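You operate a simulated robot arm through the tools that you are given. There is no shell and no other tool.

The job below is to be done with a simulated robot arm. You get a single attempt, and the scene is never put back.

Task
Wipe the juice stain off the table with the wet yellow pad.
Fine: Move the orange mug off the stain to the grey place mat first. Wet the yellow scrub pad in the grey water bowl and put it back after. The mug goes back where it stood once the stain is gone. Spill a teaspoon at most; pinch, break and dent nothing; leave nothing switched on. Set down upright: orange mug. What is to be rubbed or washed off counts as gone when no trace of it is left.

It is judged by the outcome, as a careful person would: the job done as asked, and still so three seconds after it is handed in. It fails if anything else is knocked over, pushed out of place, dropped, spilled or broken.

Robot
A 7-joint arm with a three-finger gripper, fixed in place. Base frame: the origin is on the floor under the middle of its stand, x ahead of it, y to its left, z up; the work surface is at about z = 0.75. Readings come in m, rad, newtons and seconds.
It reaches about 1.342 m from its shoulder. Its first joint turns from -2.897 to 2.897 rad. Payload 2.69 kg.
Tool frame: the origin (TCP) lies between the finger pads and is the grasp point; the fingertips stand 0.03 m ahead of it; z points along the fingers, y is the line along which they close. The gripper opens to 0.128 m; its body begins 0.117 m behind the TCP.
Orientation is that of the tool frame in the base frame, as a unit quaternion [x, y, z, w]. With the fingers straight down and closing along the base's y, the tool's x points along the base's -x, its y along +y and its z along -z.

Tools
- The arm moves only by the tool step_arm. Its argument "targets" is a list of rows, each an object of numbers (a shift or turn left out is 0, a gripper value left out holds the last): "wx", "wy", "wz": the turn, a rotation vector about the tool's x, y, z in rad; "dx", "dy", "dz": the shift along the tool's x, y, z in m; "gripper": the opening in per cent of the stroke, from 0 (shut) to 100 (fully open). In form: [{"wx": .., "wy": .., "wz": .., "dx": .., "dy": .., "dz": .., "gripper": ..}, ...]. A call has 1 to 20 rows; each row is the pose to reach, as a shift and turn from the pose commanded when the call began, along the tool's axes at that moment. A row lasts 0.2 s, in which the tool goes at most 0.05 m and 0.15 rad; a call with a longer step from one row to the next is refused whole, and so is a gripper value outside its range. A pose out of reach is approached as far as the arm can. The call stops where the force on the tool passes 40 N (or 10 N more than at its start, if that is more) or the arm is blocked; 0.2 s more then pass. The fingers move at their own pace (about 0.127 m/s each) and stop on an object; they squeeze with about 21 N. The grip force told is the motor's: it shows also when the fingers shut on nothing. Time passes only in rows, and 0.2 s behind the last, so rows that repeat a pose let the fingers close. It gives the time, the measured TCP pose, the force on the tool (base axes), the opening and the grip force at its end, in the units of the frame above (readings bear some noise), with the torque about the TCP (base axes, N m) and any sound that the robot's microphone picked up.
- Cameras (640 x 400 px; columns grow to the right, rows downward): "scene" is fixed at [0.4003, 0.5015, 1.4994]; the picture's right is [-0.57, -0.82, 0.00], its down [-0.63, 0.44, -0.64] and it looks along [0.52, -0.37, -0.77] (base axes); focal length 332 px, centre (320, 200). "wrist" rides on the gripper at [0.058, 0.054, -0.131] in the tool frame; the picture's right is [-0.68, 0.74, 0.00], its down [-0.62, -0.57, -0.55] and it looks along [-0.40, -0.37, 0.84] (tool axes); focal length 234 px, centre (320, 200).
- get_image(camera): a new picture of that camera. No time passes.
- lift_body(by): moves the trunk up (or, below 0, down) by that many m; the arm rides with it, the base frame stays. It gives what a move gives, with no picture.
- pixel_to_xyz(camera, pixels): for up to 12 pixels [column, row] of the newest picture of that camera ("zoom" is the newest enlarged one), the place [x, y, z] in the base frame of the surface seen there, good to about 0.003 m. No time passes.
- enlarge(camera, box): a new picture of the part [left, top, right, bottom] of that camera's present view, enlarged. No time passes.
- hand_in(): hands the job in; it is judged then, once.

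Open the gripper and draw the arm clear of the work before you hand the job in, unless the task says otherwise.

The tools are called after ">>>" as a command line: name --argument value ..., lists and objects as JSON in quotes. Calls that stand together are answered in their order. step_arm: Moves the arm, as the interface text tells. Its arguments: {"type":"object","properties":{"targets":{"type":"array","items":{"type":"object","properties":{"wx":{"type":"number"},"wy":{"type":"number"},"wz":{"type":"number"},"dx":{"type":"number"},"dy":{"type":"number"},"dz":{"type":"number"},"gripper":{"type":"number"}}}}},"required":["targets"]} The other tools are called the same way: lift_body (by) moves the trunk up or down; get_image (camera) takes a picture; pixel_to_xyz (camera, pixels) gives the place of the surface under pixels of a picture; enlarge (camera, box) takes an enlarged picture of a part of a camera's view; hand_in () hands the job in.

At the start:

```text
time_s: 0.0
eef_pos: [0.7204, -0.0739, 1.0501]
ee_rot: [0.0, 1.0, 0.0, 0.001]
force: [-0.6, 1.1, -0.2]
moment: [-0.02, -0.04, -0.02]
width: 0.1281
grip_force: 0.0
trunk travel left (down, up): [-0.15, 0.2]
```

scene: 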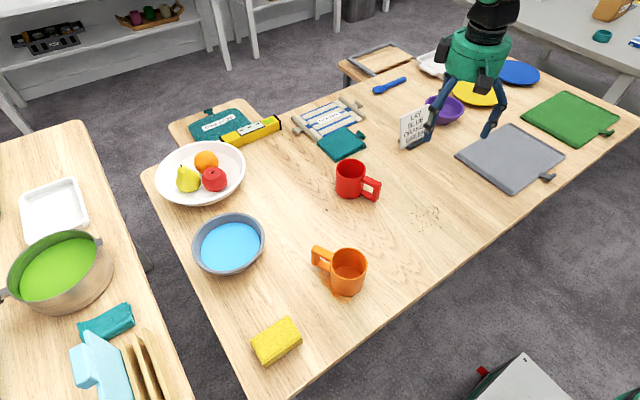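
wrist: 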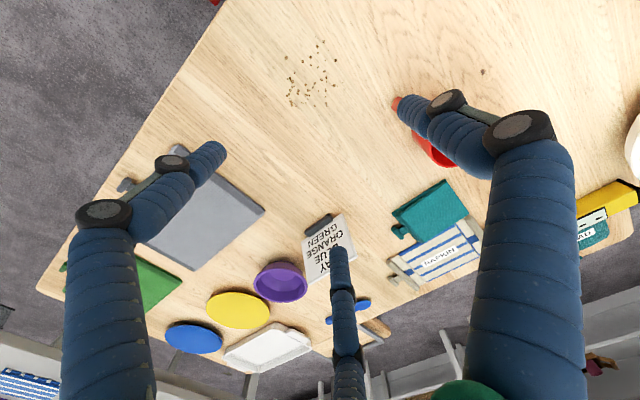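

The scene shows the orange mug at about (347,270), yellow pad at (276,341), grey water bowl at (229,243) and grey place mat at (510,157). I take closer looks to locate everything.

>>> enlarge --camera "scene" --box '[160, 190, 440, 380]'

>>> pixel_to_xyz --camera "scene" --pixels '[[276, 340], [347, 258], [347, 275], [318, 256], [229, 247], [229, 215], [510, 157], [425, 215], [346, 298], [352, 165], [415, 125], [300, 330]]'

```text
2.11 times, centred on (300, 285) of scene
```

zoom: 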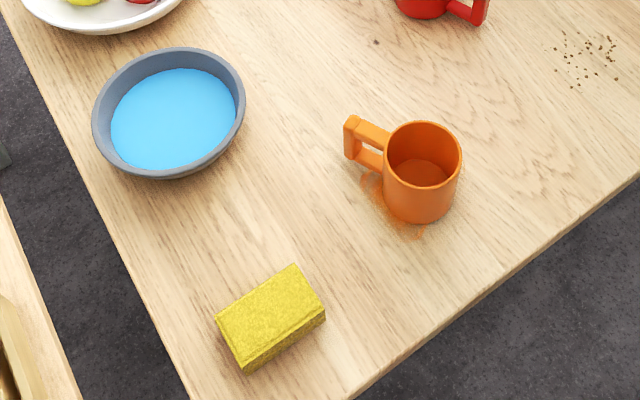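

```text
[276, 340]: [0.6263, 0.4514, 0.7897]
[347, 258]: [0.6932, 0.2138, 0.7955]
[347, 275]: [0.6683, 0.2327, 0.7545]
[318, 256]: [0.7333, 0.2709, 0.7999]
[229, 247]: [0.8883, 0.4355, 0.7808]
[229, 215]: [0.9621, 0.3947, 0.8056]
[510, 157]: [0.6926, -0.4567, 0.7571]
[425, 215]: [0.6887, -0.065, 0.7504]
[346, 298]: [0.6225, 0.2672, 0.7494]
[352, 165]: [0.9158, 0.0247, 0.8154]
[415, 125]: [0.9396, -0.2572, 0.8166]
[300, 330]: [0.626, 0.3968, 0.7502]
```

The mug, its handle and the stain beneath are visible in the zoom; I measure mug rim, handle, stain edge, pad corners and bowl rim.

>>> pixel_to_xyz --camera "zoom" --pixels '[[423, 125], [459, 158], [385, 160], [421, 190], [353, 122], [375, 132], [415, 218], [420, 170], [366, 178], [415, 233], [385, 208], [440, 232]]'

>>> pixel_to_xyz --camera "zoom" --pixels '[[294, 268], [322, 308], [245, 358], [219, 318], [247, 370], [324, 320], [170, 50], [98, 120], [243, 110], [172, 175], [170, 120], [200, 140]]'

>>> enlarge --camera "scene" --box '[300, 230, 390, 310]'

```text
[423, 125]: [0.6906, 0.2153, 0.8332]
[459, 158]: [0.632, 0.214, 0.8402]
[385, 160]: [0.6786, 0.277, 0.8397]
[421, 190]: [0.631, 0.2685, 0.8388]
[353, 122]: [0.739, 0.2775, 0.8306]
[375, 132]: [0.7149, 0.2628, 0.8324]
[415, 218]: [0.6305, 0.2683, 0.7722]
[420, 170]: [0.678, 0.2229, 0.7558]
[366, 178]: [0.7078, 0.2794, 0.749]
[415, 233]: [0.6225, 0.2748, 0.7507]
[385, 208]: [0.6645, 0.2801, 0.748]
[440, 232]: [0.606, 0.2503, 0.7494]
```

```text
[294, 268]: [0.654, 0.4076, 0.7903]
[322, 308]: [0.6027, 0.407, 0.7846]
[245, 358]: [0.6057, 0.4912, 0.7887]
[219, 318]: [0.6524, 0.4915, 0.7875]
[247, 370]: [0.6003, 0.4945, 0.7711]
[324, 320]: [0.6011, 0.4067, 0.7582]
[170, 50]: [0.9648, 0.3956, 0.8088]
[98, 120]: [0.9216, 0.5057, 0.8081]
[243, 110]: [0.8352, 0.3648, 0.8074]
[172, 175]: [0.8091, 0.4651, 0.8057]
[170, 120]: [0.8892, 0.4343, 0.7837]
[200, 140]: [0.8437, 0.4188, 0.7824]
```

```text
5.00 times, centred on (345, 270) of scene
```

zoom: 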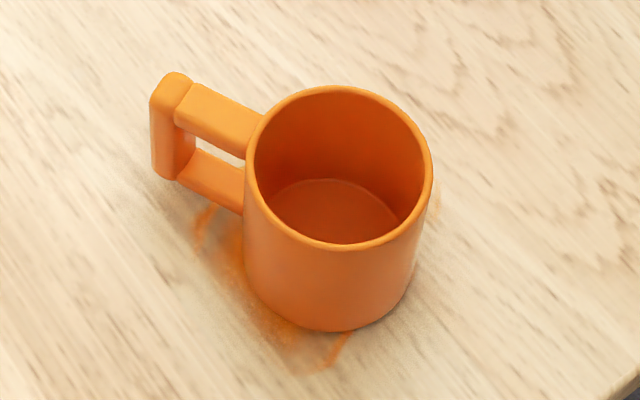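

The mug is empty, about 0.082 m wide, centred near (0.661, 0.243), with its handle pointing about 24° from +x. Before approaching, I learn how the fingers close by shutting them to 40 % in the free air.

>>> enlarge --camera "scene" --box '[380, 0, 580, 160]'

>>> step_arm --targets '[{"gripper": 40}, {"gripper": 40}, {"gripper": 40}]'

>>> get_image --camera "wrist"

>>> enlarge --camera "scene" --box '[380, 0, 580, 160]'

```text
2.50 times, centred on (480, 80) of scene
```

zoom: 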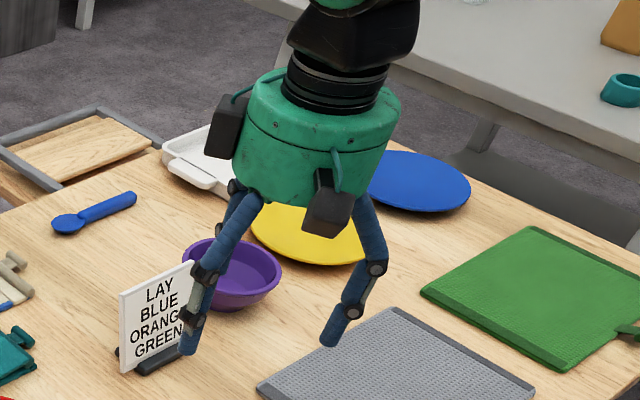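

```text
time_s: 0.8
eef_pos: [0.7202, -0.0746, 1.049]
ee_rot: [0.0, 1.0, -0.001, 0.0]
force: [0.6, -0.6, 0.3]
moment: [-0.04, 0.01, 0.02]
width: 0.0514
grip_force: 0.1
trunk travel left (down, up): [-0.15, 0.2]
```

```text
taken
```

wrist: 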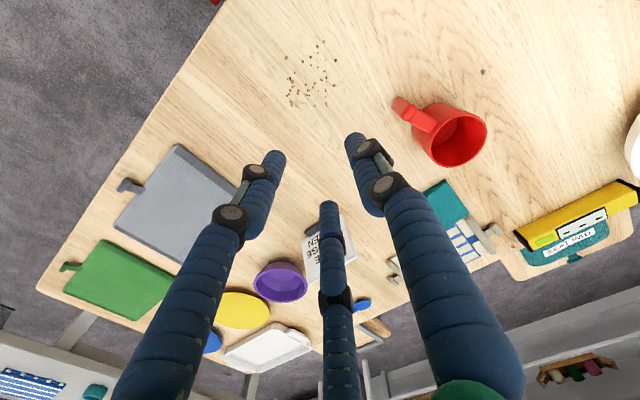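

```text
2.50 times, centred on (480, 80) of scene
```

zoom: 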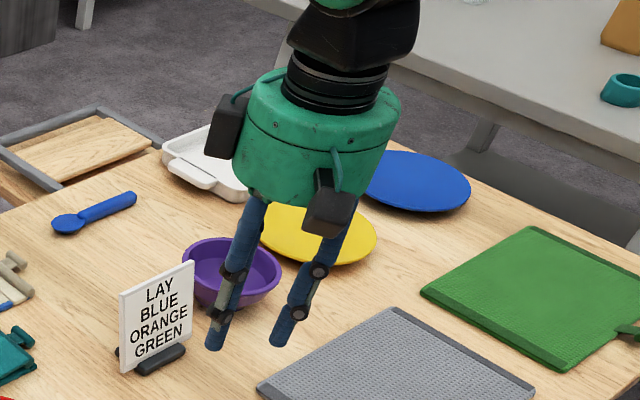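

The fingers close radially at 120° (one on +y, two on -y), so the mug's handle falls in a gap between fingers with the present orientation. I open again and refine the mug's centre with a 5x zoom.

>>> enlarge --camera "scene" --box '[300, 230, 390, 310]'

>>> pixel_to_xyz --camera "zoom" --pixels '[[250, 165], [429, 170], [340, 90], [342, 246], [280, 225], [405, 225], [275, 108], [400, 110], [173, 80], [220, 105], [335, 210], [340, 329]]'

>>> step_arm --targets '[{"gripper": 100}, {"gripper": 100}, {"gripper": 100}]'

```text
5.00 times, centred on (345, 270) of scene
```

zoom: 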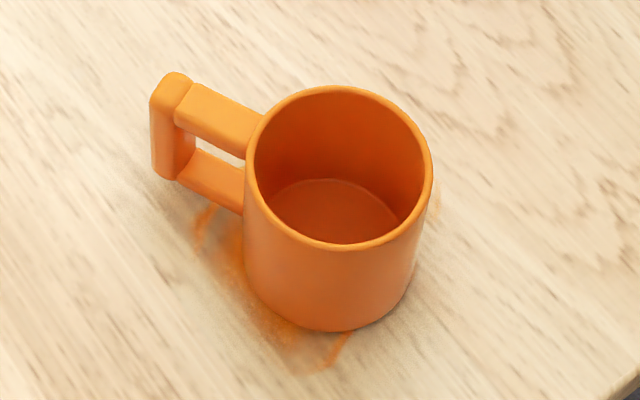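

```text
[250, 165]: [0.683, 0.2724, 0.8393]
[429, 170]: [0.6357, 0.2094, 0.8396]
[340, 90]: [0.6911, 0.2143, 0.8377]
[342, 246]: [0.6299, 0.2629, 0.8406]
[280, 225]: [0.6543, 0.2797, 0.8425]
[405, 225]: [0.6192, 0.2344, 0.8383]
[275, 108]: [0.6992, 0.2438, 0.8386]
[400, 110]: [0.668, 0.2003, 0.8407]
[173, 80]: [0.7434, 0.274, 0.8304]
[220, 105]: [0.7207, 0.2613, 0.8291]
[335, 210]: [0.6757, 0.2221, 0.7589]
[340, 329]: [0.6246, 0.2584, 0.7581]
```

```text
time_s: 1.6
eef_pos: [0.7193, -0.0737, 1.0495]
ee_rot: [0.0, 1.0, 0.001, 0.0]
force: [0.5, -0.4, 1.7]
moment: [-0.01, -0.03, 0.02]
width: 0.128
grip_force: 0.0
trunk travel left (down, up): [-0.15, 0.2]
```

The mug's rim centre comes out at (0.660, 0.240), top at z 0.84. I move to above it at z about 1.0 with the fingers open.

>>> step_arm --targets '[{"dx": 0.0075, "dy": 0.039, "dz": 0.006}, {"dx": 0.015, "dy": 0.078, "dz": 0.012}, {"dx": 0.0225, "dy": 0.118, "dz": 0.018}, {"dx": 0.03, "dy": 0.157, "dz": 0.025}, {"dx": 0.0375, "dy": 0.196, "dz": 0.031}, {"dx": 0.045, "dy": 0.235, "dz": 0.037}, {"dx": 0.0525, "dy": 0.275, "dz": 0.044}, {"dx": 0.0604, "dy": 0.3139, "dz": 0.05}, {"dx": 0.0604, "dy": 0.3139, "dz": 0.05}]'

>>> get_image --camera "wrist"

>>> get_image --camera "scene"

```text
time_s: 3.6
eef_pos: [0.6586, 0.2403, 1.0003]
ee_rot: [0.0, 1.0, 0.0, -0.001]
force: [-0.7, 0.1, -0.5]
moment: [-0.05, -0.03, 0.01]
width: 0.1283
grip_force: 0.0
trunk travel left (down, up): [-0.15, 0.2]
```

```text
taken
```

wrist: 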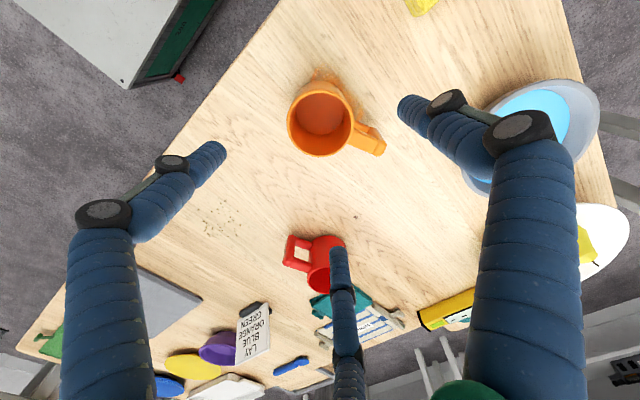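

```text
taken
```

scene: 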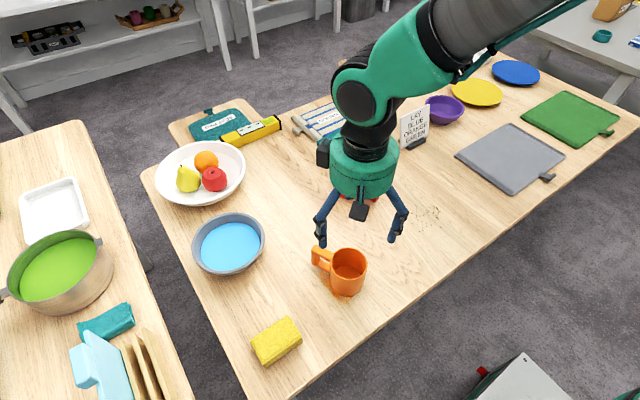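

The handle (375,140 in the wrist view) sits in the gap between the right and bottom fingers. I descend to TCP z 0.87 first, tips just above the rim, and check.

>>> step_arm --targets '[{"dz": 0.035}, {"dz": 0.07}, {"dz": 0.1}, {"dz": 0.12}, {"dz": 0.13}, {"dz": 0.13}]'

>>> get_image --camera "wrist"

>>> enlarge --camera "scene" --box '[270, 180, 430, 310]'

```text
time_s: 5.0
eef_pos: [0.6583, 0.2393, 0.869]
ee_rot: [-0.001, 1.0, 0.001, 0.0]
force: [0.6, -0.7, -0.3]
moment: [0.0, 0.0, 0.0]
width: 0.1281
grip_force: 0.1
trunk travel left (down, up): [-0.15, 0.2]
```

```text
taken
```

wrist: 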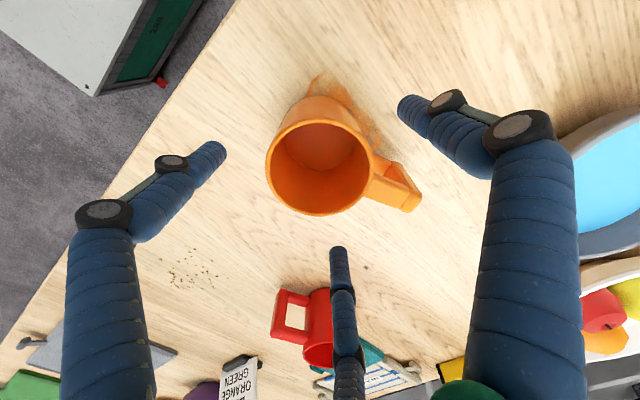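

```text
3.08 times, centred on (350, 245) of scene
```

zoom: 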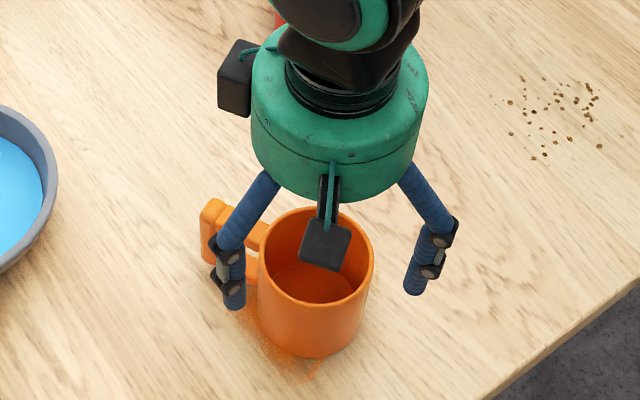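

The fingers straddle the mug evenly and are clear of the handle. I go down to z 0.80 and close gently onto the body.

>>> step_arm --targets '[{"dz": 0.025}, {"dz": 0.05}, {"dz": 0.066}, {"dz": 0.07}, {"dz": 0.07}]'

>>> step_arm --targets '[{"gripper": 85}, {"gripper": 75}, {"gripper": 68}, {"gripper": 62}, {"gripper": 58}, {"gripper": 55}, {"gripper": 55}, {"gripper": 55}]'

>>> get_image --camera "wrist"

>>> enlarge --camera "scene" --box '[270, 180, 430, 310]'

```text
time_s: 6.2
eef_pos: [0.6601, 0.2398, 0.799]
ee_rot: [0.0, 1.0, 0.0, 0.0]
force: [-0.4, 0.4, 0.0]
moment: [-0.02, 0.02, 0.04]
width: 0.128
grip_force: 0.1
trunk travel left (down, up): [-0.15, 0.2]
```

```text
time_s: 8.0
eef_pos: [0.6602, 0.2401, 0.8001]
ee_rot: [0.001, 1.0, 0.001, 0.0]
force: [1.3, -1.3, 3.5]
moment: [-0.06, -0.05, 0.06]
width: 0.0833
grip_force: 21.3
trunk travel left (down, up): [-0.15, 0.2]
```

```text
taken
```

wrist: 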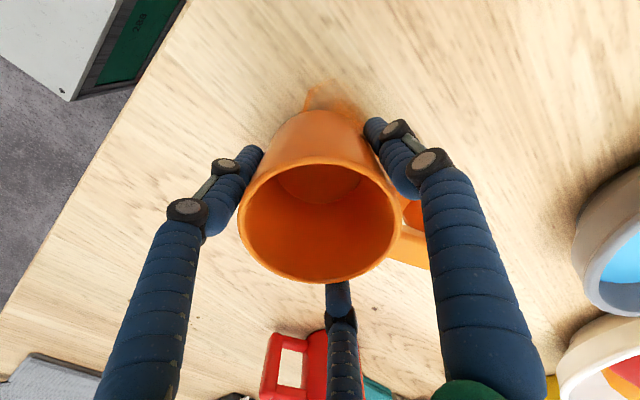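

```text
3.08 times, centred on (350, 245) of scene
```

zoom: 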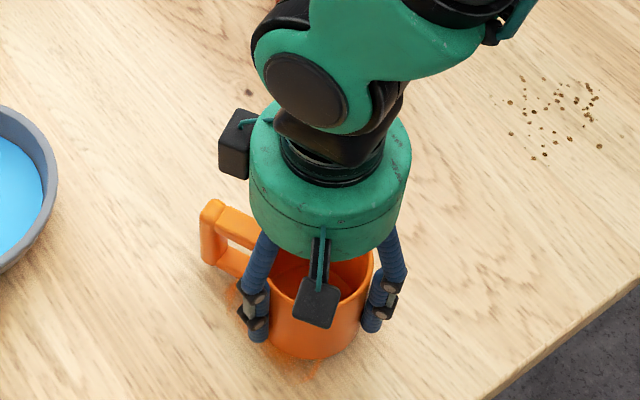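

Gripped at 0.083 m width with 21 N, mug still centred. I lift it straight up slowly, then look.

>>> step_arm --targets '[{"dz": -0.005}, {"dz": -0.015}, {"dz": -0.035}, {"dz": -0.06}, {"dz": -0.09}, {"dz": -0.12}, {"dz": -0.145}, {"dz": -0.16}, {"dz": -0.16}]'

>>> get_image --camera "scene"

>>> get_image --camera "wrist"

```text
time_s: 10.0
eef_pos: [0.6579, 0.2392, 0.9587]
ee_rot: [0.0, 1.0, -0.001, 0.0]
force: [-0.4, 0.1, -3.2]
moment: [-0.04, 0.02, 0.01]
width: 0.0833
grip_force: 20.8
trunk travel left (down, up): [-0.15, 0.2]
```

```text
taken
```

scene: 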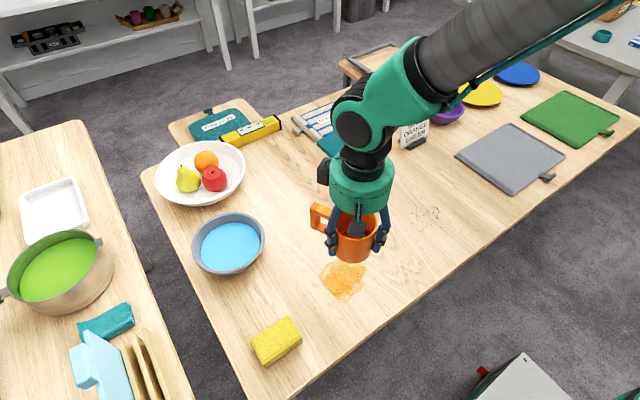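

```text
taken
```

wrist: 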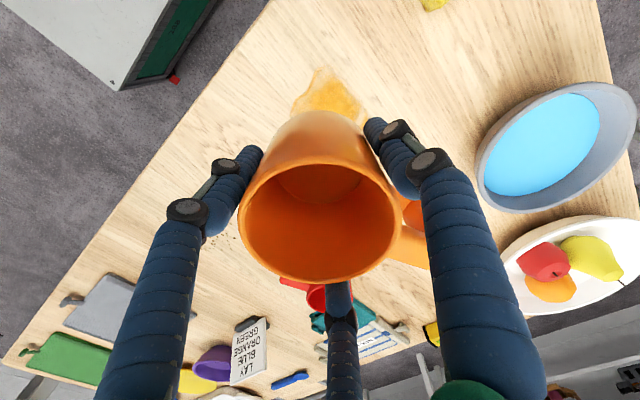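

The mug is held cleanly and the stain shows at (344,279). I measure the grey mat's corners and the stain's extent.

>>> pixel_to_xyz --camera "scene" --pixels '[[508, 126], [562, 157], [516, 190], [459, 156], [510, 158], [547, 177]]'

>>> enlarge --camera "scene" --box '[300, 245, 390, 310]'

```text
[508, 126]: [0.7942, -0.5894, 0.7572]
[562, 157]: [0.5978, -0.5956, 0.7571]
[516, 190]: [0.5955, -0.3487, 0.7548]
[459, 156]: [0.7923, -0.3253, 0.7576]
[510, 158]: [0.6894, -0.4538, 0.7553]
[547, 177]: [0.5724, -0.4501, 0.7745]
```

```text
6.15 times, centred on (345, 278) of scene
```

zoom: 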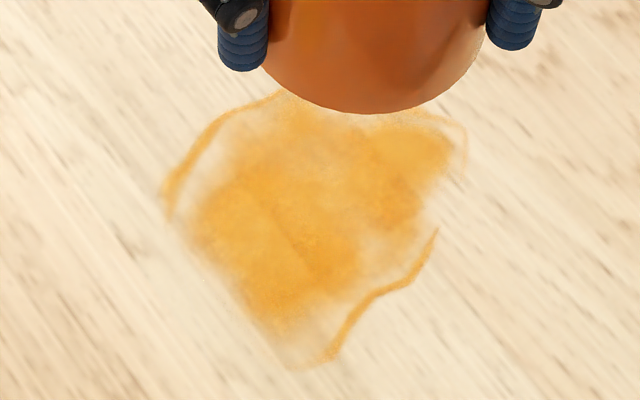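

The mat spans x 0.60–0.79, y −0.59…−0.34 at z 0.757. I carry the mug over to (0.69, −0.46) at the present height.

>>> step_arm --targets '[{"dy": -0.015}, {"dy": -0.045}, {"dx": -0.002, "dy": -0.085}, {"dx": -0.004, "dy": -0.127}, {"dx": -0.006, "dy": -0.17}, {"dx": -0.008, "dy": -0.213}, {"dx": -0.01, "dy": -0.256}, {"dx": -0.012, "dy": -0.3}, {"dx": -0.015, "dy": -0.344}, {"dx": -0.018, "dy": -0.388}, {"dx": -0.02, "dy": -0.432}, {"dx": -0.022, "dy": -0.476}, {"dx": -0.024, "dy": -0.52}, {"dx": -0.026, "dy": -0.564}, {"dx": -0.028, "dy": -0.608}, {"dx": -0.03, "dy": -0.648}, {"dx": -0.03, "dy": -0.678}, {"dx": -0.03, "dy": -0.694}, {"dx": -0.03, "dy": -0.7}, {"dx": -0.03, "dy": -0.7}]'

>>> get_image --camera "scene"

```text
time_s: 14.2
eef_pos: [0.6897, -0.4606, 0.9587]
ee_rot: [-0.001, 1.0, 0.0, 0.0]
force: [-0.6, 0.5, -2.8]
moment: [-0.01, 0.04, -0.01]
width: 0.0834
grip_force: 21.3
trunk travel left (down, up): [-0.15, 0.2]
```

```text
taken
```

scene: 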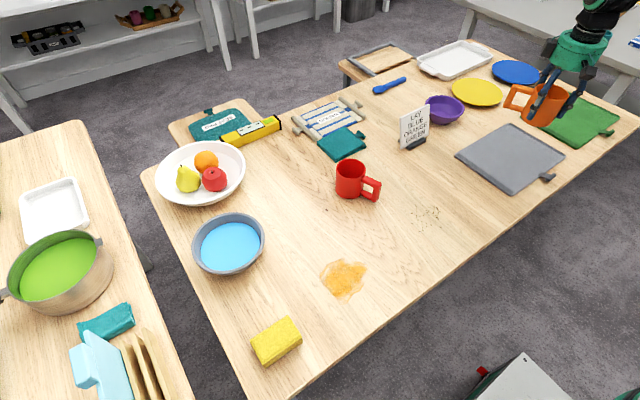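

The stain is now unobstructed; I zoom on it to map its edges and lower the mug towards the mat, slowly at the end.

>>> enlarge --camera "scene" --box '[300, 245, 390, 310]'

>>> step_arm --targets '[{"dz": 0.02}, {"dz": 0.05}, {"dz": 0.085}, {"dz": 0.11}, {"dz": 0.13}, {"dz": 0.14}, {"dz": 0.145}, {"dz": 0.148}, {"dz": 0.15}, {"dz": 0.151}, {"dz": 0.151}]'

```text
6.15 times, centred on (345, 278) of scene
```

zoom: 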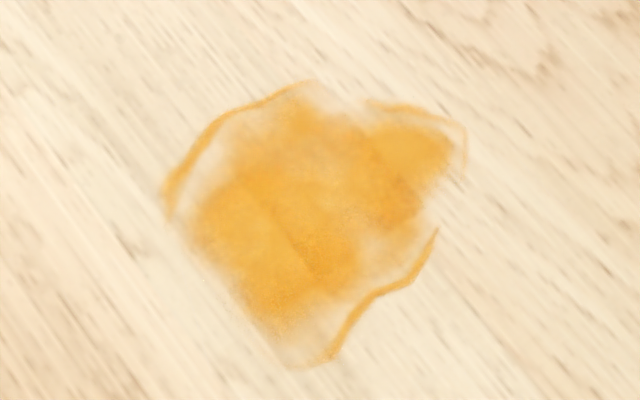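

```text
time_s: 16.6
eef_pos: [0.6889, -0.4588, 0.8081]
ee_rot: [0.001, 1.0, 0.0, 0.001]
force: [0.4, 0.8, -2.4]
moment: [-0.03, 0.0, -0.02]
width: 0.0833
grip_force: 21.1
trunk travel left (down, up): [-0.15, 0.2]
```

Still hanging (force −2.4 N in z); I lower in 0.5 mm steps until the mat takes the weight, and read the stain's outline.

>>> pixel_to_xyz --camera "zoom" --pixels '[[312, 82], [370, 100], [440, 110], [465, 160], [436, 232], [410, 285], [330, 360], [290, 366], [230, 300], [168, 215], [165, 185], [215, 125]]'

>>> step_arm --targets '[{"dz": 0.0008}, {"dz": 0.0016}, {"dz": 0.0024}, {"dz": 0.003}, {"dz": 0.003}]'

```text
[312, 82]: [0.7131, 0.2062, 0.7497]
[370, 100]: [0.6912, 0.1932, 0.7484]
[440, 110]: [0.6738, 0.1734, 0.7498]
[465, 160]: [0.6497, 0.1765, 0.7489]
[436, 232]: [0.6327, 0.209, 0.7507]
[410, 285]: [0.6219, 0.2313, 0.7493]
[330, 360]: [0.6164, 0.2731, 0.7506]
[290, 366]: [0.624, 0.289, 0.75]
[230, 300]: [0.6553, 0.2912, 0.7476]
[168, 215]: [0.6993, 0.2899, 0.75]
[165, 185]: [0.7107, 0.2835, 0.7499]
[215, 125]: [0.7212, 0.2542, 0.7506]
```

```text
time_s: 17.8
eef_pos: [0.6891, -0.4601, 0.8074]
ee_rot: [0.0, 1.0, -0.001, 0.0]
force: [-3.3, 3.0, 17.0]
moment: [0.19, 0.16, 0.14]
width: 0.0837
grip_force: 20.7
trunk travel left (down, up): [-0.15, 0.2]
```

Contact: 17 N upward, so the mug is seated on the mat. I relieve the press by 1.3 mm and open the fingers gently.

>>> step_arm --targets '[{"dz": -0.0007}, {"dz": -0.0013}, {"dz": -0.0013}]'

```text
time_s: 18.6
eef_pos: [0.6893, -0.4605, 0.8068]
ee_rot: [0.0, 1.0, 0.0, -0.001]
force: [4.1, 0.9, 7.9]
moment: [-0.06, -0.39, 0.1]
width: 0.0834
grip_force: 21.0
trunk travel left (down, up): [-0.15, 0.2]
```

Force is down to 8 N; another 0.6 mm up, then open the gripper.

>>> step_arm --targets '[{"dz": -0.0006}, {"dz": -0.0006, "gripper": 70}, {"dz": -0.0006, "gripper": 80}, {"dz": -0.0006, "gripper": 90}, {"dz": -0.0006, "gripper": 100}, {"dz": -0.0006, "gripper": 100}]'

>>> get_image --camera "scene"

>>> get_image --camera "wrist"

```text
time_s: 20.0
eef_pos: [0.6883, -0.4607, 0.8067]
ee_rot: [-0.001, 1.0, 0.0, 0.0]
force: [-0.1, -0.7, -1.2]
moment: [0.02, -0.02, 0.03]
width: 0.1282
grip_force: 0.1
trunk travel left (down, up): [-0.15, 0.2]
```

```text
taken
```

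scene: 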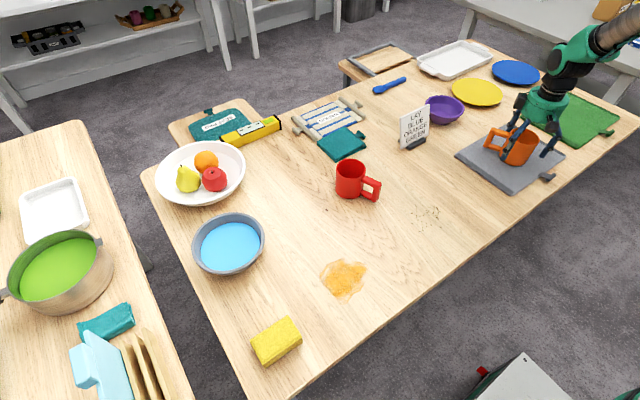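

```text
taken
```

wrist: 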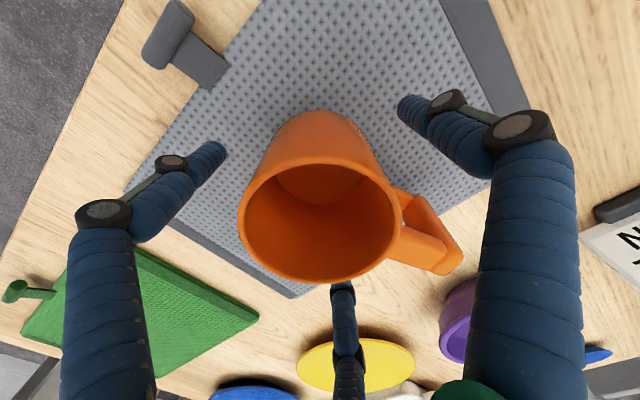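

The mug stands upright on the mat, fingers clear. I lift straight up about 0.19 m.

>>> step_arm --targets '[{"dz": -0.02}, {"dz": -0.05}, {"dz": -0.09}, {"dz": -0.13}, {"dz": -0.17}, {"dz": -0.19}, {"dz": -0.19}]'

>>> enlarge --camera "scene" --box '[430, 90, 600, 210]'

>>> enlarge --camera "scene" --box '[235, 305, 325, 375]'

>>> pixel_to_xyz --camera "zoom" --pixels '[[320, 200], [440, 90], [510, 210], [300, 345], [200, 215]]'

```text
time_s: 21.6
eef_pos: [0.6883, -0.4611, 0.9979]
ee_rot: [0.0, 1.0, 0.0, 0.0]
force: [0.5, -0.5, 0.6]
moment: [-0.01, -0.01, 0.01]
width: 0.1279
grip_force: 0.1
trunk travel left (down, up): [-0.15, 0.2]
```

```text
3.33 times, centred on (515, 150) of scene
```

zoom: 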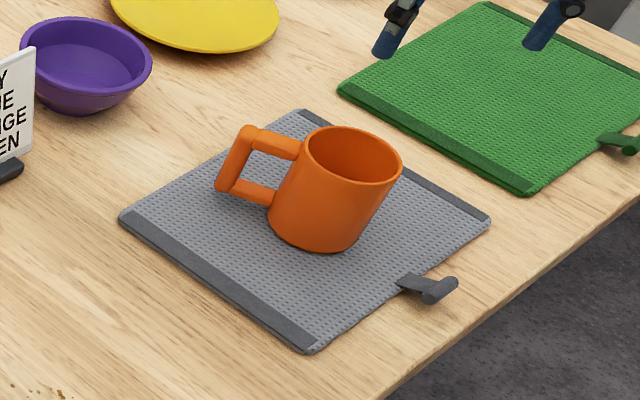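

```text
5.71 times, centred on (280, 340) of scene
```

zoom: 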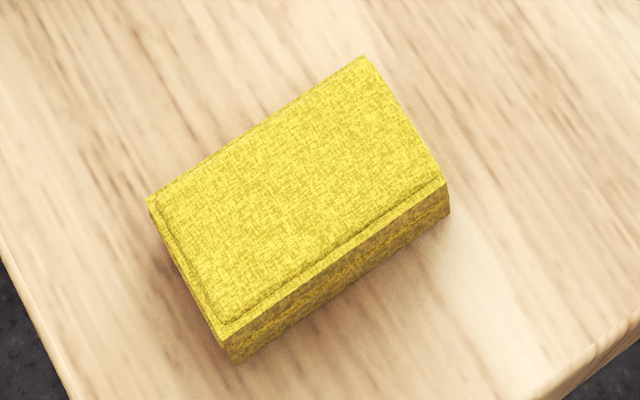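

```text
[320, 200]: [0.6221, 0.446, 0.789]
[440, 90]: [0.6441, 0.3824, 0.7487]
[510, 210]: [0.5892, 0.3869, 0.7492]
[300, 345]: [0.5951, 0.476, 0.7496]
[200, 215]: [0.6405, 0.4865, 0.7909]
```

The mug stands fine on the mat. I read the pad's four top corners and base edge in the zoom for its exact pose.

>>> pixel_to_xyz --camera "zoom" --pixels '[[362, 62], [440, 182], [224, 328], [155, 200], [335, 252], [260, 130], [405, 120], [190, 268], [448, 210], [238, 360], [345, 285], [300, 190]]'

```text
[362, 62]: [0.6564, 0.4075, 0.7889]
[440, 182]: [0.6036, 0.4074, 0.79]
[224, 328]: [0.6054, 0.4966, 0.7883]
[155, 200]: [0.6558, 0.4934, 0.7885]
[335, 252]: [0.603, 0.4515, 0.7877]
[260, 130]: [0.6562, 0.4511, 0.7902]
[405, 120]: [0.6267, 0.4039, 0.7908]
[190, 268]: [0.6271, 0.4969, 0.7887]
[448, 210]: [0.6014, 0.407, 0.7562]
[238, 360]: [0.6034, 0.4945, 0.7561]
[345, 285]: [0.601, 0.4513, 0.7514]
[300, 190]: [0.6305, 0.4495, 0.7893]
```

The pad spans x 0.602–0.657, y 0.405–0.496, top at 0.789, aligned with the base axes. I travel above it in two calls, aiming at (0.629, 0.4625) so that one finger meets the end and two meet the long sides.

>>> step_arm --targets '[{"dy": 0.015}, {"dx": 0.002, "dy": 0.045}, {"dx": 0.004, "dy": 0.09}, {"dx": 0.007, "dy": 0.137}, {"dx": 0.01, "dy": 0.184}, {"dx": 0.013, "dy": 0.231}, {"dx": 0.016, "dy": 0.278}, {"dx": 0.019, "dy": 0.325}, {"dx": 0.022, "dy": 0.372}, {"dx": 0.025, "dy": 0.419}, {"dx": 0.028, "dy": 0.466}, {"dx": 0.031, "dy": 0.513}, {"dx": 0.034, "dy": 0.56}, {"dx": 0.037, "dy": 0.607}, {"dx": 0.04, "dy": 0.654}, {"dx": 0.044, "dy": 0.701}, {"dx": 0.048, "dy": 0.748}, {"dx": 0.052, "dy": 0.79}, {"dx": 0.054, "dy": 0.82}, {"dx": 0.055, "dy": 0.84}]'

>>> step_arm --targets '[{"dx": 0.003, "dy": 0.03, "dz": 0.02}, {"dx": 0.006, "dy": 0.06, "dz": 0.045}, {"dx": 0.006, "dy": 0.08, "dz": 0.07}, {"dx": 0.006, "dy": 0.0825, "dz": 0.1}, {"dx": 0.006, "dy": 0.0825, "dz": 0.12}, {"dx": 0.006, "dy": 0.0825, "dz": 0.128}, {"dx": 0.006, "dy": 0.0825, "dz": 0.128}]'

>>> get_image --camera "wrist"

>>> enlarge --camera "scene" --box '[205, 245, 365, 375]'

```text
time_s: 25.8
eef_pos: [0.6338, 0.3803, 0.9978]
ee_rot: [0.0, 1.0, 0.0, 0.0]
force: [-0.5, -0.2, -0.2]
moment: [0.01, 0.04, 0.0]
width: 0.1278
grip_force: 0.0
trunk travel left (down, up): [-0.15, 0.2]
```

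```text
time_s: 27.4
eef_pos: [0.6286, 0.4618, 0.8698]
ee_rot: [0.0, 1.0, 0.0, 0.0]
force: [0.7, -1.4, -0.5]
moment: [0.02, -0.02, -0.02]
width: 0.1282
grip_force: 0.1
trunk travel left (down, up): [-0.15, 0.2]
```

```text
taken
```

wrist: 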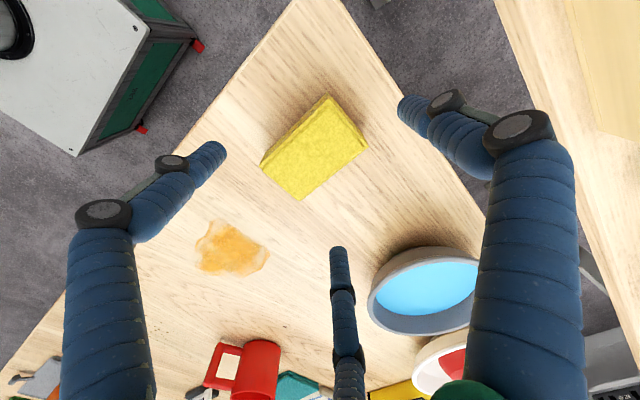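

```text
3.08 times, centred on (285, 310) of scene
```

zoom: 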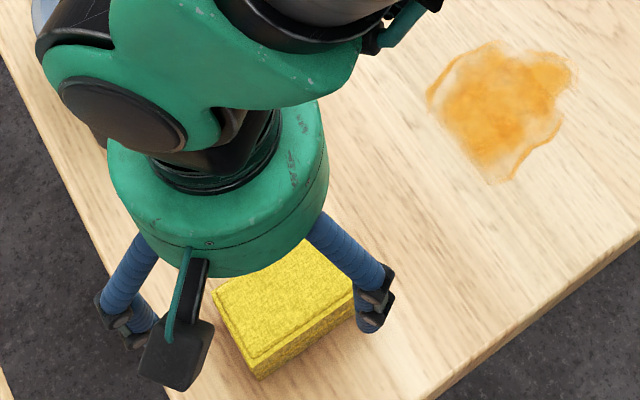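

Pad lies between the fingers as planned (wrist view (313,148)). I lower to TCP z 0.795 so the tips stay 15 mm above the table, then close gradually.

>>> step_arm --targets '[{"dz": 0.025}, {"dz": 0.05}, {"dz": 0.068}, {"dz": 0.075}, {"dz": 0.075}]'

>>> step_arm --targets '[{"gripper": 85}, {"gripper": 75}, {"gripper": 67}, {"gripper": 62}, {"gripper": 58}, {"gripper": 55}, {"gripper": 55}]'

>>> get_image --camera "wrist"

>>> enlarge --camera "scene" --box '[205, 245, 365, 375]'

```text
time_s: 28.6
eef_pos: [0.6283, 0.4621, 0.7939]
ee_rot: [0.001, 1.0, -0.001, 0.0]
force: [-0.4, -0.1, 0.1]
moment: [0.02, -0.01, 0.0]
width: 0.1279
grip_force: 0.0
trunk travel left (down, up): [-0.15, 0.2]
```

```text
time_s: 30.2
eef_pos: [0.6285, 0.4618, 0.793]
ee_rot: [0.0, 1.0, -0.001, 0.0]
force: [0.1, 0.8, 1.5]
moment: [0.05, -0.02, -0.01]
width: 0.0713
grip_force: 1.0
trunk travel left (down, up): [-0.15, 0.2]
```

```text
taken
```

wrist: 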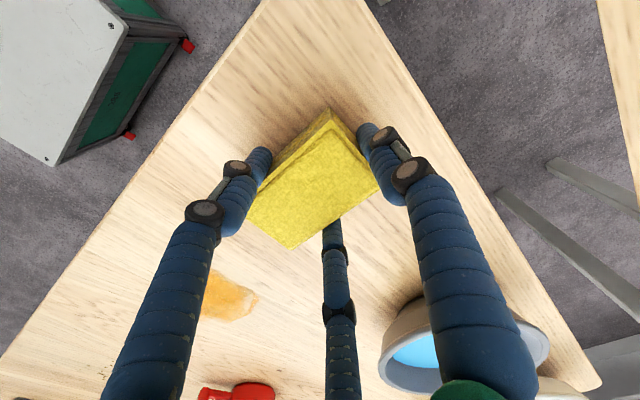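

```text
3.08 times, centred on (285, 310) of scene
```

zoom: 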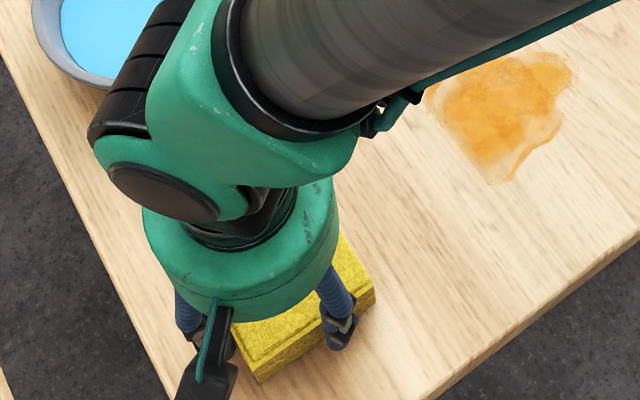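

The fingers begin to touch at 0.071 m. I close further to get a firm hold.

>>> step_arm --targets '[{"gripper": 52}, {"gripper": 49}, {"gripper": 46}, {"gripper": 43}, {"gripper": 43}]'

>>> get_image --camera "wrist"

```text
time_s: 31.4
eef_pos: [0.6288, 0.4622, 0.7939]
ee_rot: [0.0, 1.0, 0.001, -0.001]
force: [-0.1, 1.4, 1.4]
moment: [0.09, 0.01, 0.02]
width: 0.0703
grip_force: 21.1
trunk travel left (down, up): [-0.15, 0.2]
```

```text
taken
```

wrist: 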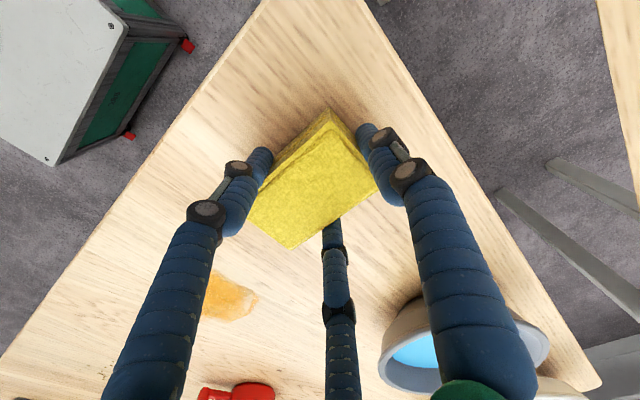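

Firm hold: 21 N at 0.0703 m, pad not shifted. I lift slowly by 0.12 m and check it hangs straight.

>>> step_arm --targets '[{"dz": -0.004}, {"dz": -0.012}, {"dz": -0.03}, {"dz": -0.055}, {"dz": -0.085}, {"dz": -0.11}, {"dz": -0.12}, {"dz": -0.12}]'

>>> get_image --camera "wrist"

>>> get_image --camera "scene"

```text
time_s: 33.2
eef_pos: [0.6274, 0.461, 0.9141]
ee_rot: [0.0, 1.0, 0.0, 0.0]
force: [-0.7, -0.2, -0.4]
moment: [0.02, -0.01, -0.02]
width: 0.0699
grip_force: 21.5
trunk travel left (down, up): [-0.15, 0.2]
```

```text
taken
```

wrist: 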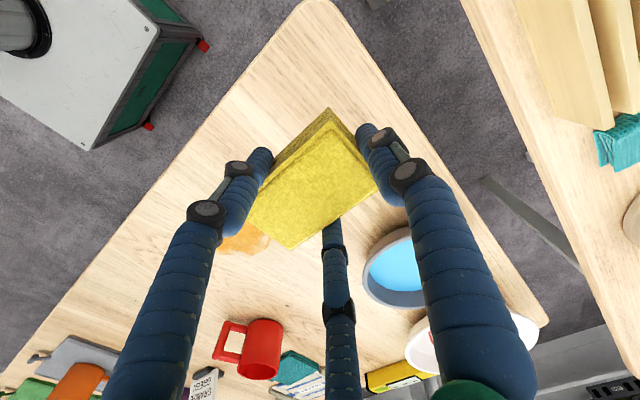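

```text
taken
```

scene: 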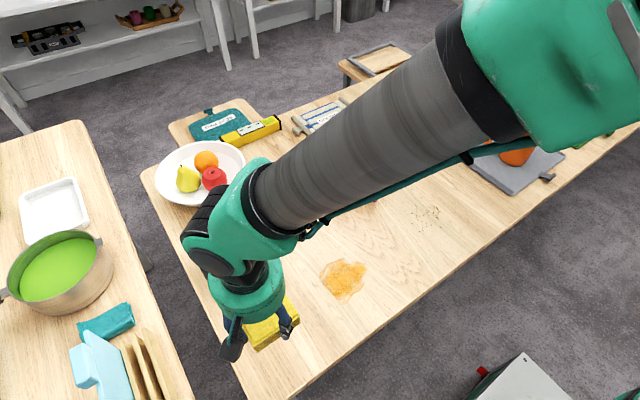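

The pad hangs straight. I zoom on the bowl (229,243) to fix its centre, rim and water level before dipping.

>>> enlarge --camera "scene" --box '[180, 200, 280, 285]'

```text
4.71 times, centred on (230, 242) of scene
```

zoom: 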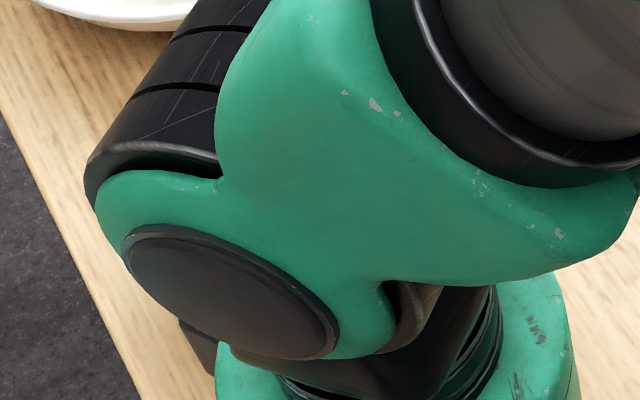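

The arm hides the bowl from the scene camera, so I use the wrist camera from a higher spot at (0.70, 0.52), which looks toward +x, −y.

>>> step_arm --targets '[{"dx": -0.015, "dy": 0.01, "dz": -0.015}, {"dx": -0.035, "dy": 0.02, "dz": -0.035}, {"dx": -0.055, "dy": 0.035, "dz": -0.055}, {"dx": -0.07, "dy": 0.05, "dz": -0.07}, {"dx": -0.07, "dy": 0.06, "dz": -0.08}, {"dx": -0.07, "dy": 0.06, "dz": -0.08}]'

>>> get_image --camera "wrist"

>>> get_image --camera "scene"

```text
time_s: 34.6
eef_pos: [0.6981, 0.5226, 0.9939]
ee_rot: [0.0, 1.0, 0.0, -0.001]
force: [0.4, 0.3, 0.1]
moment: [-0.02, -0.03, 0.04]
width: 0.0698
grip_force: 21.2
trunk travel left (down, up): [-0.15, 0.2]
```

```text
taken
```

wrist: 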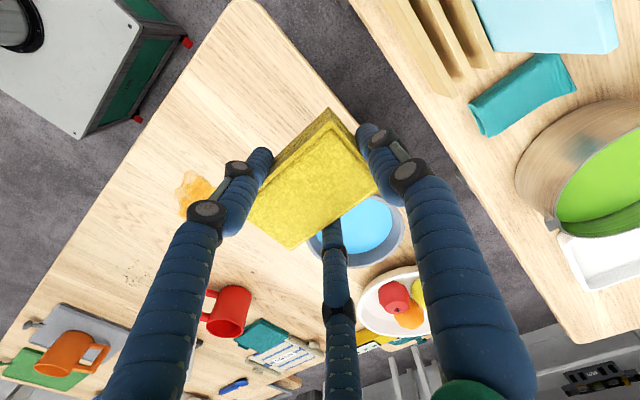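

```text
taken
```

scene: 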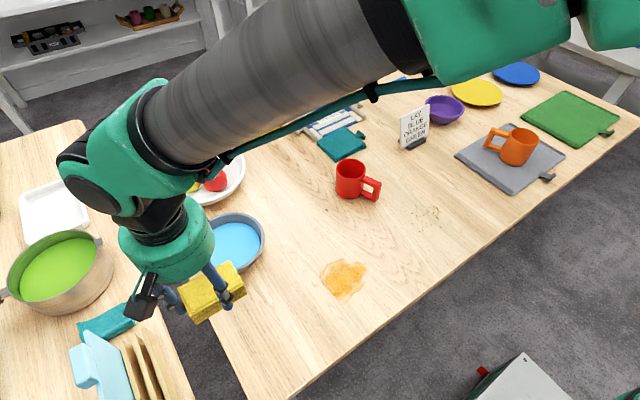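

The bowl's right part is visible in the scene (240,240) and in the wrist view (375,235); I sample rim and water points.

>>> enlarge --camera "scene" --box '[190, 200, 290, 285]'

>>> enlarge --camera "wrist" --box '[310, 170, 430, 280]'

```text
4.71 times, centred on (240, 242) of scene
```

zoom: 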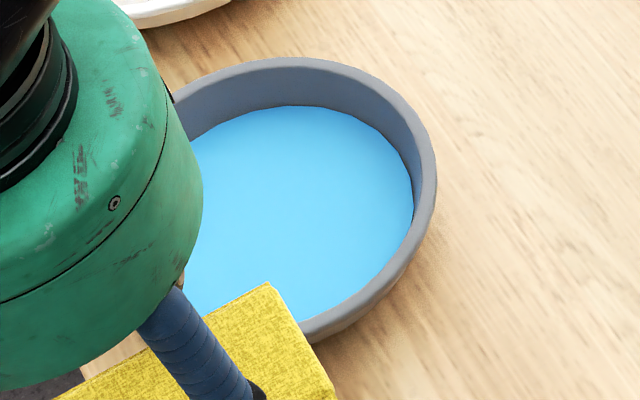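

```text
3.64 times, centred on (370, 225) of wrist
```

zoom: 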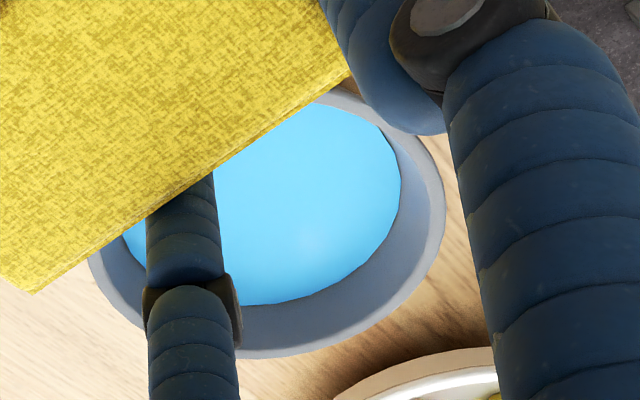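

I sample the rim top and the water edge in the wrist zoom.

>>> pixel_to_xyz --camera "zoom" --pixels '[[432, 165], [438, 210], [415, 270], [370, 318], [300, 348], [245, 350], [105, 280], [395, 170], [370, 265], [260, 298], [300, 200], [125, 245]]'

>>> enlarge --camera "scene" --box '[190, 200, 290, 285]'

>>> pixel_to_xyz --camera "zoom" --pixels '[[200, 80], [290, 63], [375, 88], [425, 150], [430, 210], [390, 285], [325, 327], [300, 108], [410, 200], [340, 300], [300, 200], [190, 130]]'

```text
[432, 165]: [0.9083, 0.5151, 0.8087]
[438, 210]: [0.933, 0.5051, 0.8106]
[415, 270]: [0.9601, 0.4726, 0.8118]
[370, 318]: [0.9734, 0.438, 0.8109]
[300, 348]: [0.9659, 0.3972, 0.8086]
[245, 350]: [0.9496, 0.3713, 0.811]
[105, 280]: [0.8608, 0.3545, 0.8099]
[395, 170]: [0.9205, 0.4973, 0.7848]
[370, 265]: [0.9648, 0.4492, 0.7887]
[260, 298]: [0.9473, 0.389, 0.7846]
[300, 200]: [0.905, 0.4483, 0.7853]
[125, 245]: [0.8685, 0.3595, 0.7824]
```

```text
4.71 times, centred on (240, 242) of scene
```

zoom: 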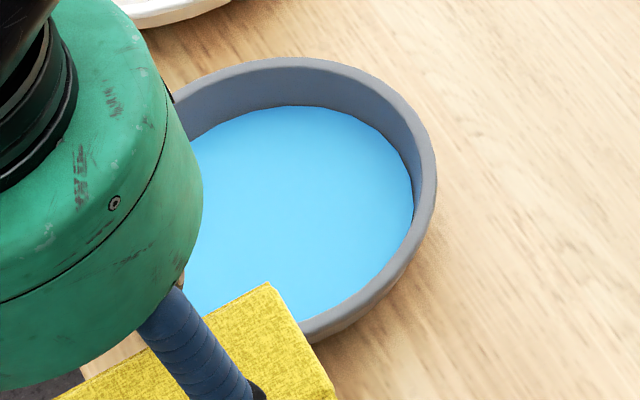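

```text
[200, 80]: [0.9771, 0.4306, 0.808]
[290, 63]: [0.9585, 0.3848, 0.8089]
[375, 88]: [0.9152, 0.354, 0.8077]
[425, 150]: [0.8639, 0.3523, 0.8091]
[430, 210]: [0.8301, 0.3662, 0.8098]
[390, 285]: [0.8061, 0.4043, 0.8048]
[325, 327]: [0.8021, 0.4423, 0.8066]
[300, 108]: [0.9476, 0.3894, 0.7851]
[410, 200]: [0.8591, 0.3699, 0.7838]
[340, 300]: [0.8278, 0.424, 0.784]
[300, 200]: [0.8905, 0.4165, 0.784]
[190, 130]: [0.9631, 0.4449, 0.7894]
```

The bowl centre is about (0.888, 0.432), rim radius 0.085 at z 0.809, water at z 0.784 with radius about 0.072. I move above the bowl at z 0.995, centring pad and fingers at tool (0.888, 0.436).

>>> step_arm --targets '[{"dx": -0.015, "dy": -0.007}, {"dx": -0.045, "dy": -0.021}, {"dx": -0.08, "dy": -0.037}, {"dx": -0.115, "dy": -0.053}, {"dx": -0.15, "dy": -0.069}, {"dx": -0.178, "dy": -0.082}, {"dx": -0.189, "dy": -0.0865}, {"dx": -0.189, "dy": -0.0865}, {"dx": -0.189, "dy": -0.0865}]'

>>> get_image --camera "scene"

>>> get_image --camera "wrist"

```text
time_s: 36.6
eef_pos: [0.8873, 0.4353, 0.9936]
ee_rot: [0.0, 1.0, 0.0, 0.0]
force: [0.5, 0.0, 0.2]
moment: [0.01, 0.02, -0.01]
width: 0.0696
grip_force: 21.1
trunk travel left (down, up): [-0.15, 0.2]
```

```text
taken
```

scene: 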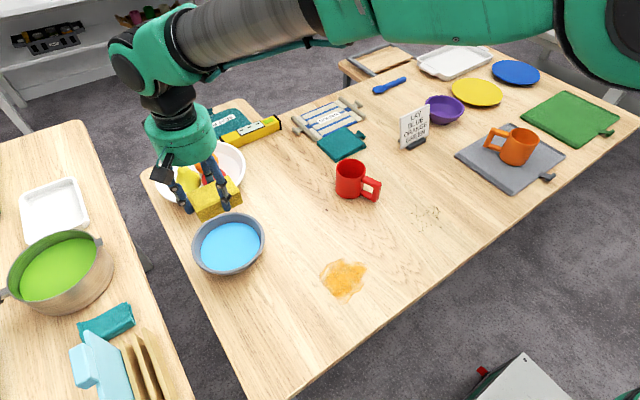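

```text
taken
```

wrist: 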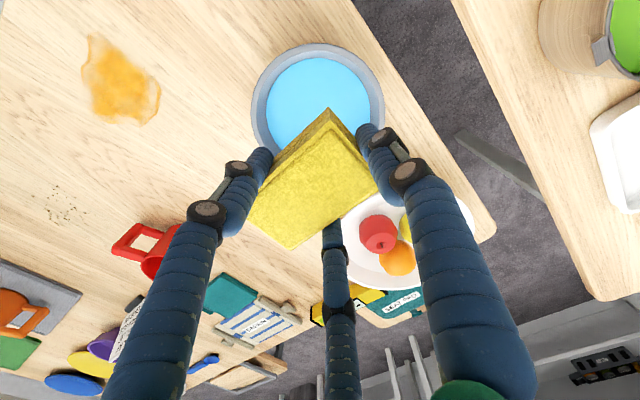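

The bowl is fully visible in the scene now, so I confirm its centre and check the fruit bowl's clearance.

>>> enlarge --camera "scene" --box '[160, 130, 290, 285]'

>>> pixel_to_xyz --camera "scene" --pixels '[[195, 243], [263, 240], [240, 213], [229, 271], [204, 222], [254, 221], [205, 265], [253, 262], [244, 170], [185, 203], [229, 245]]'

```text
2.58 times, centred on (225, 208) of scene
```

zoom: 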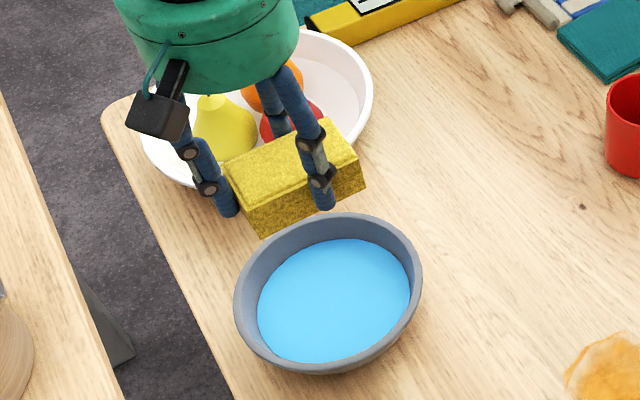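

```text
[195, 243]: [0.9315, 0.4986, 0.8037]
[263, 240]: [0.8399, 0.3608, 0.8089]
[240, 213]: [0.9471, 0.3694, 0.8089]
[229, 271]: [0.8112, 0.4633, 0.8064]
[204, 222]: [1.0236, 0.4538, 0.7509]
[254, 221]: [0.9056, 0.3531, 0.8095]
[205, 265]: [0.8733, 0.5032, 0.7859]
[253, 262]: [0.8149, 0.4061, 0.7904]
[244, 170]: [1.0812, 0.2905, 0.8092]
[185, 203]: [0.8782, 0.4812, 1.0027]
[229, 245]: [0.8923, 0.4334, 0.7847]
```

Centre confirmed near (0.887, 0.431). I lower to pad bottom just above the rim (TCP 0.865) and check alignment.

>>> step_arm --targets '[{"dz": 0.03, "dx": 0.001, "dy": -0.001}, {"dz": 0.07, "dx": 0.001, "dy": -0.001}, {"dz": 0.1, "dx": 0.001, "dy": -0.001}, {"dz": 0.12, "dx": 0.001, "dy": -0.001}, {"dz": 0.13, "dx": 0.001, "dy": -0.001}, {"dz": 0.13, "dx": 0.001, "dy": -0.001}]'

>>> get_image --camera "wrist"

>>> enlarge --camera "scene" --box '[160, 130, 290, 285]'

```text
time_s: 38.0
eef_pos: [0.8861, 0.4346, 0.8637]
ee_rot: [0.001, 1.0, 0.0, 0.0]
force: [-0.5, 0.1, 0.1]
moment: [0.0, -0.01, 0.0]
width: 0.0698
grip_force: 21.3
trunk travel left (down, up): [-0.15, 0.2]
```

```text
taken
```

wrist: 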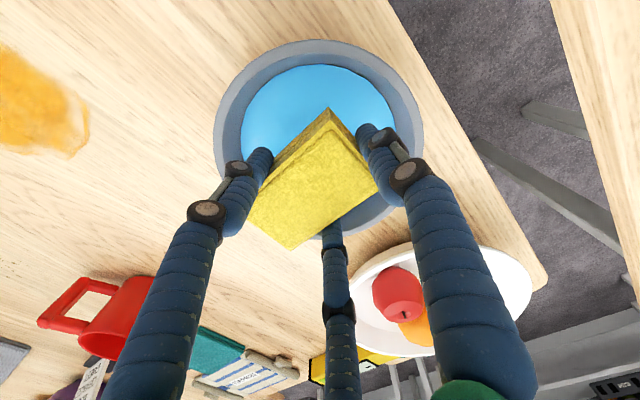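

```text
2.58 times, centred on (225, 208) of scene
```

zoom: 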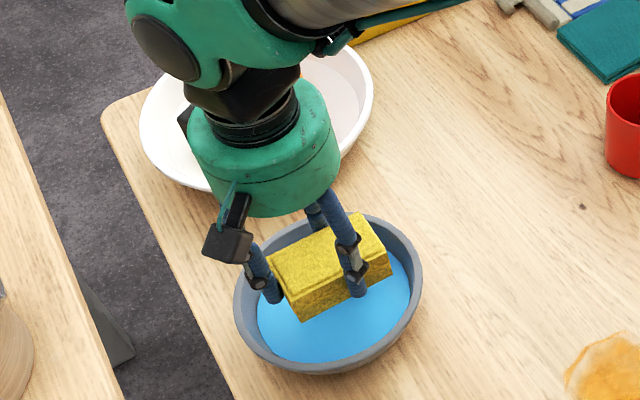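

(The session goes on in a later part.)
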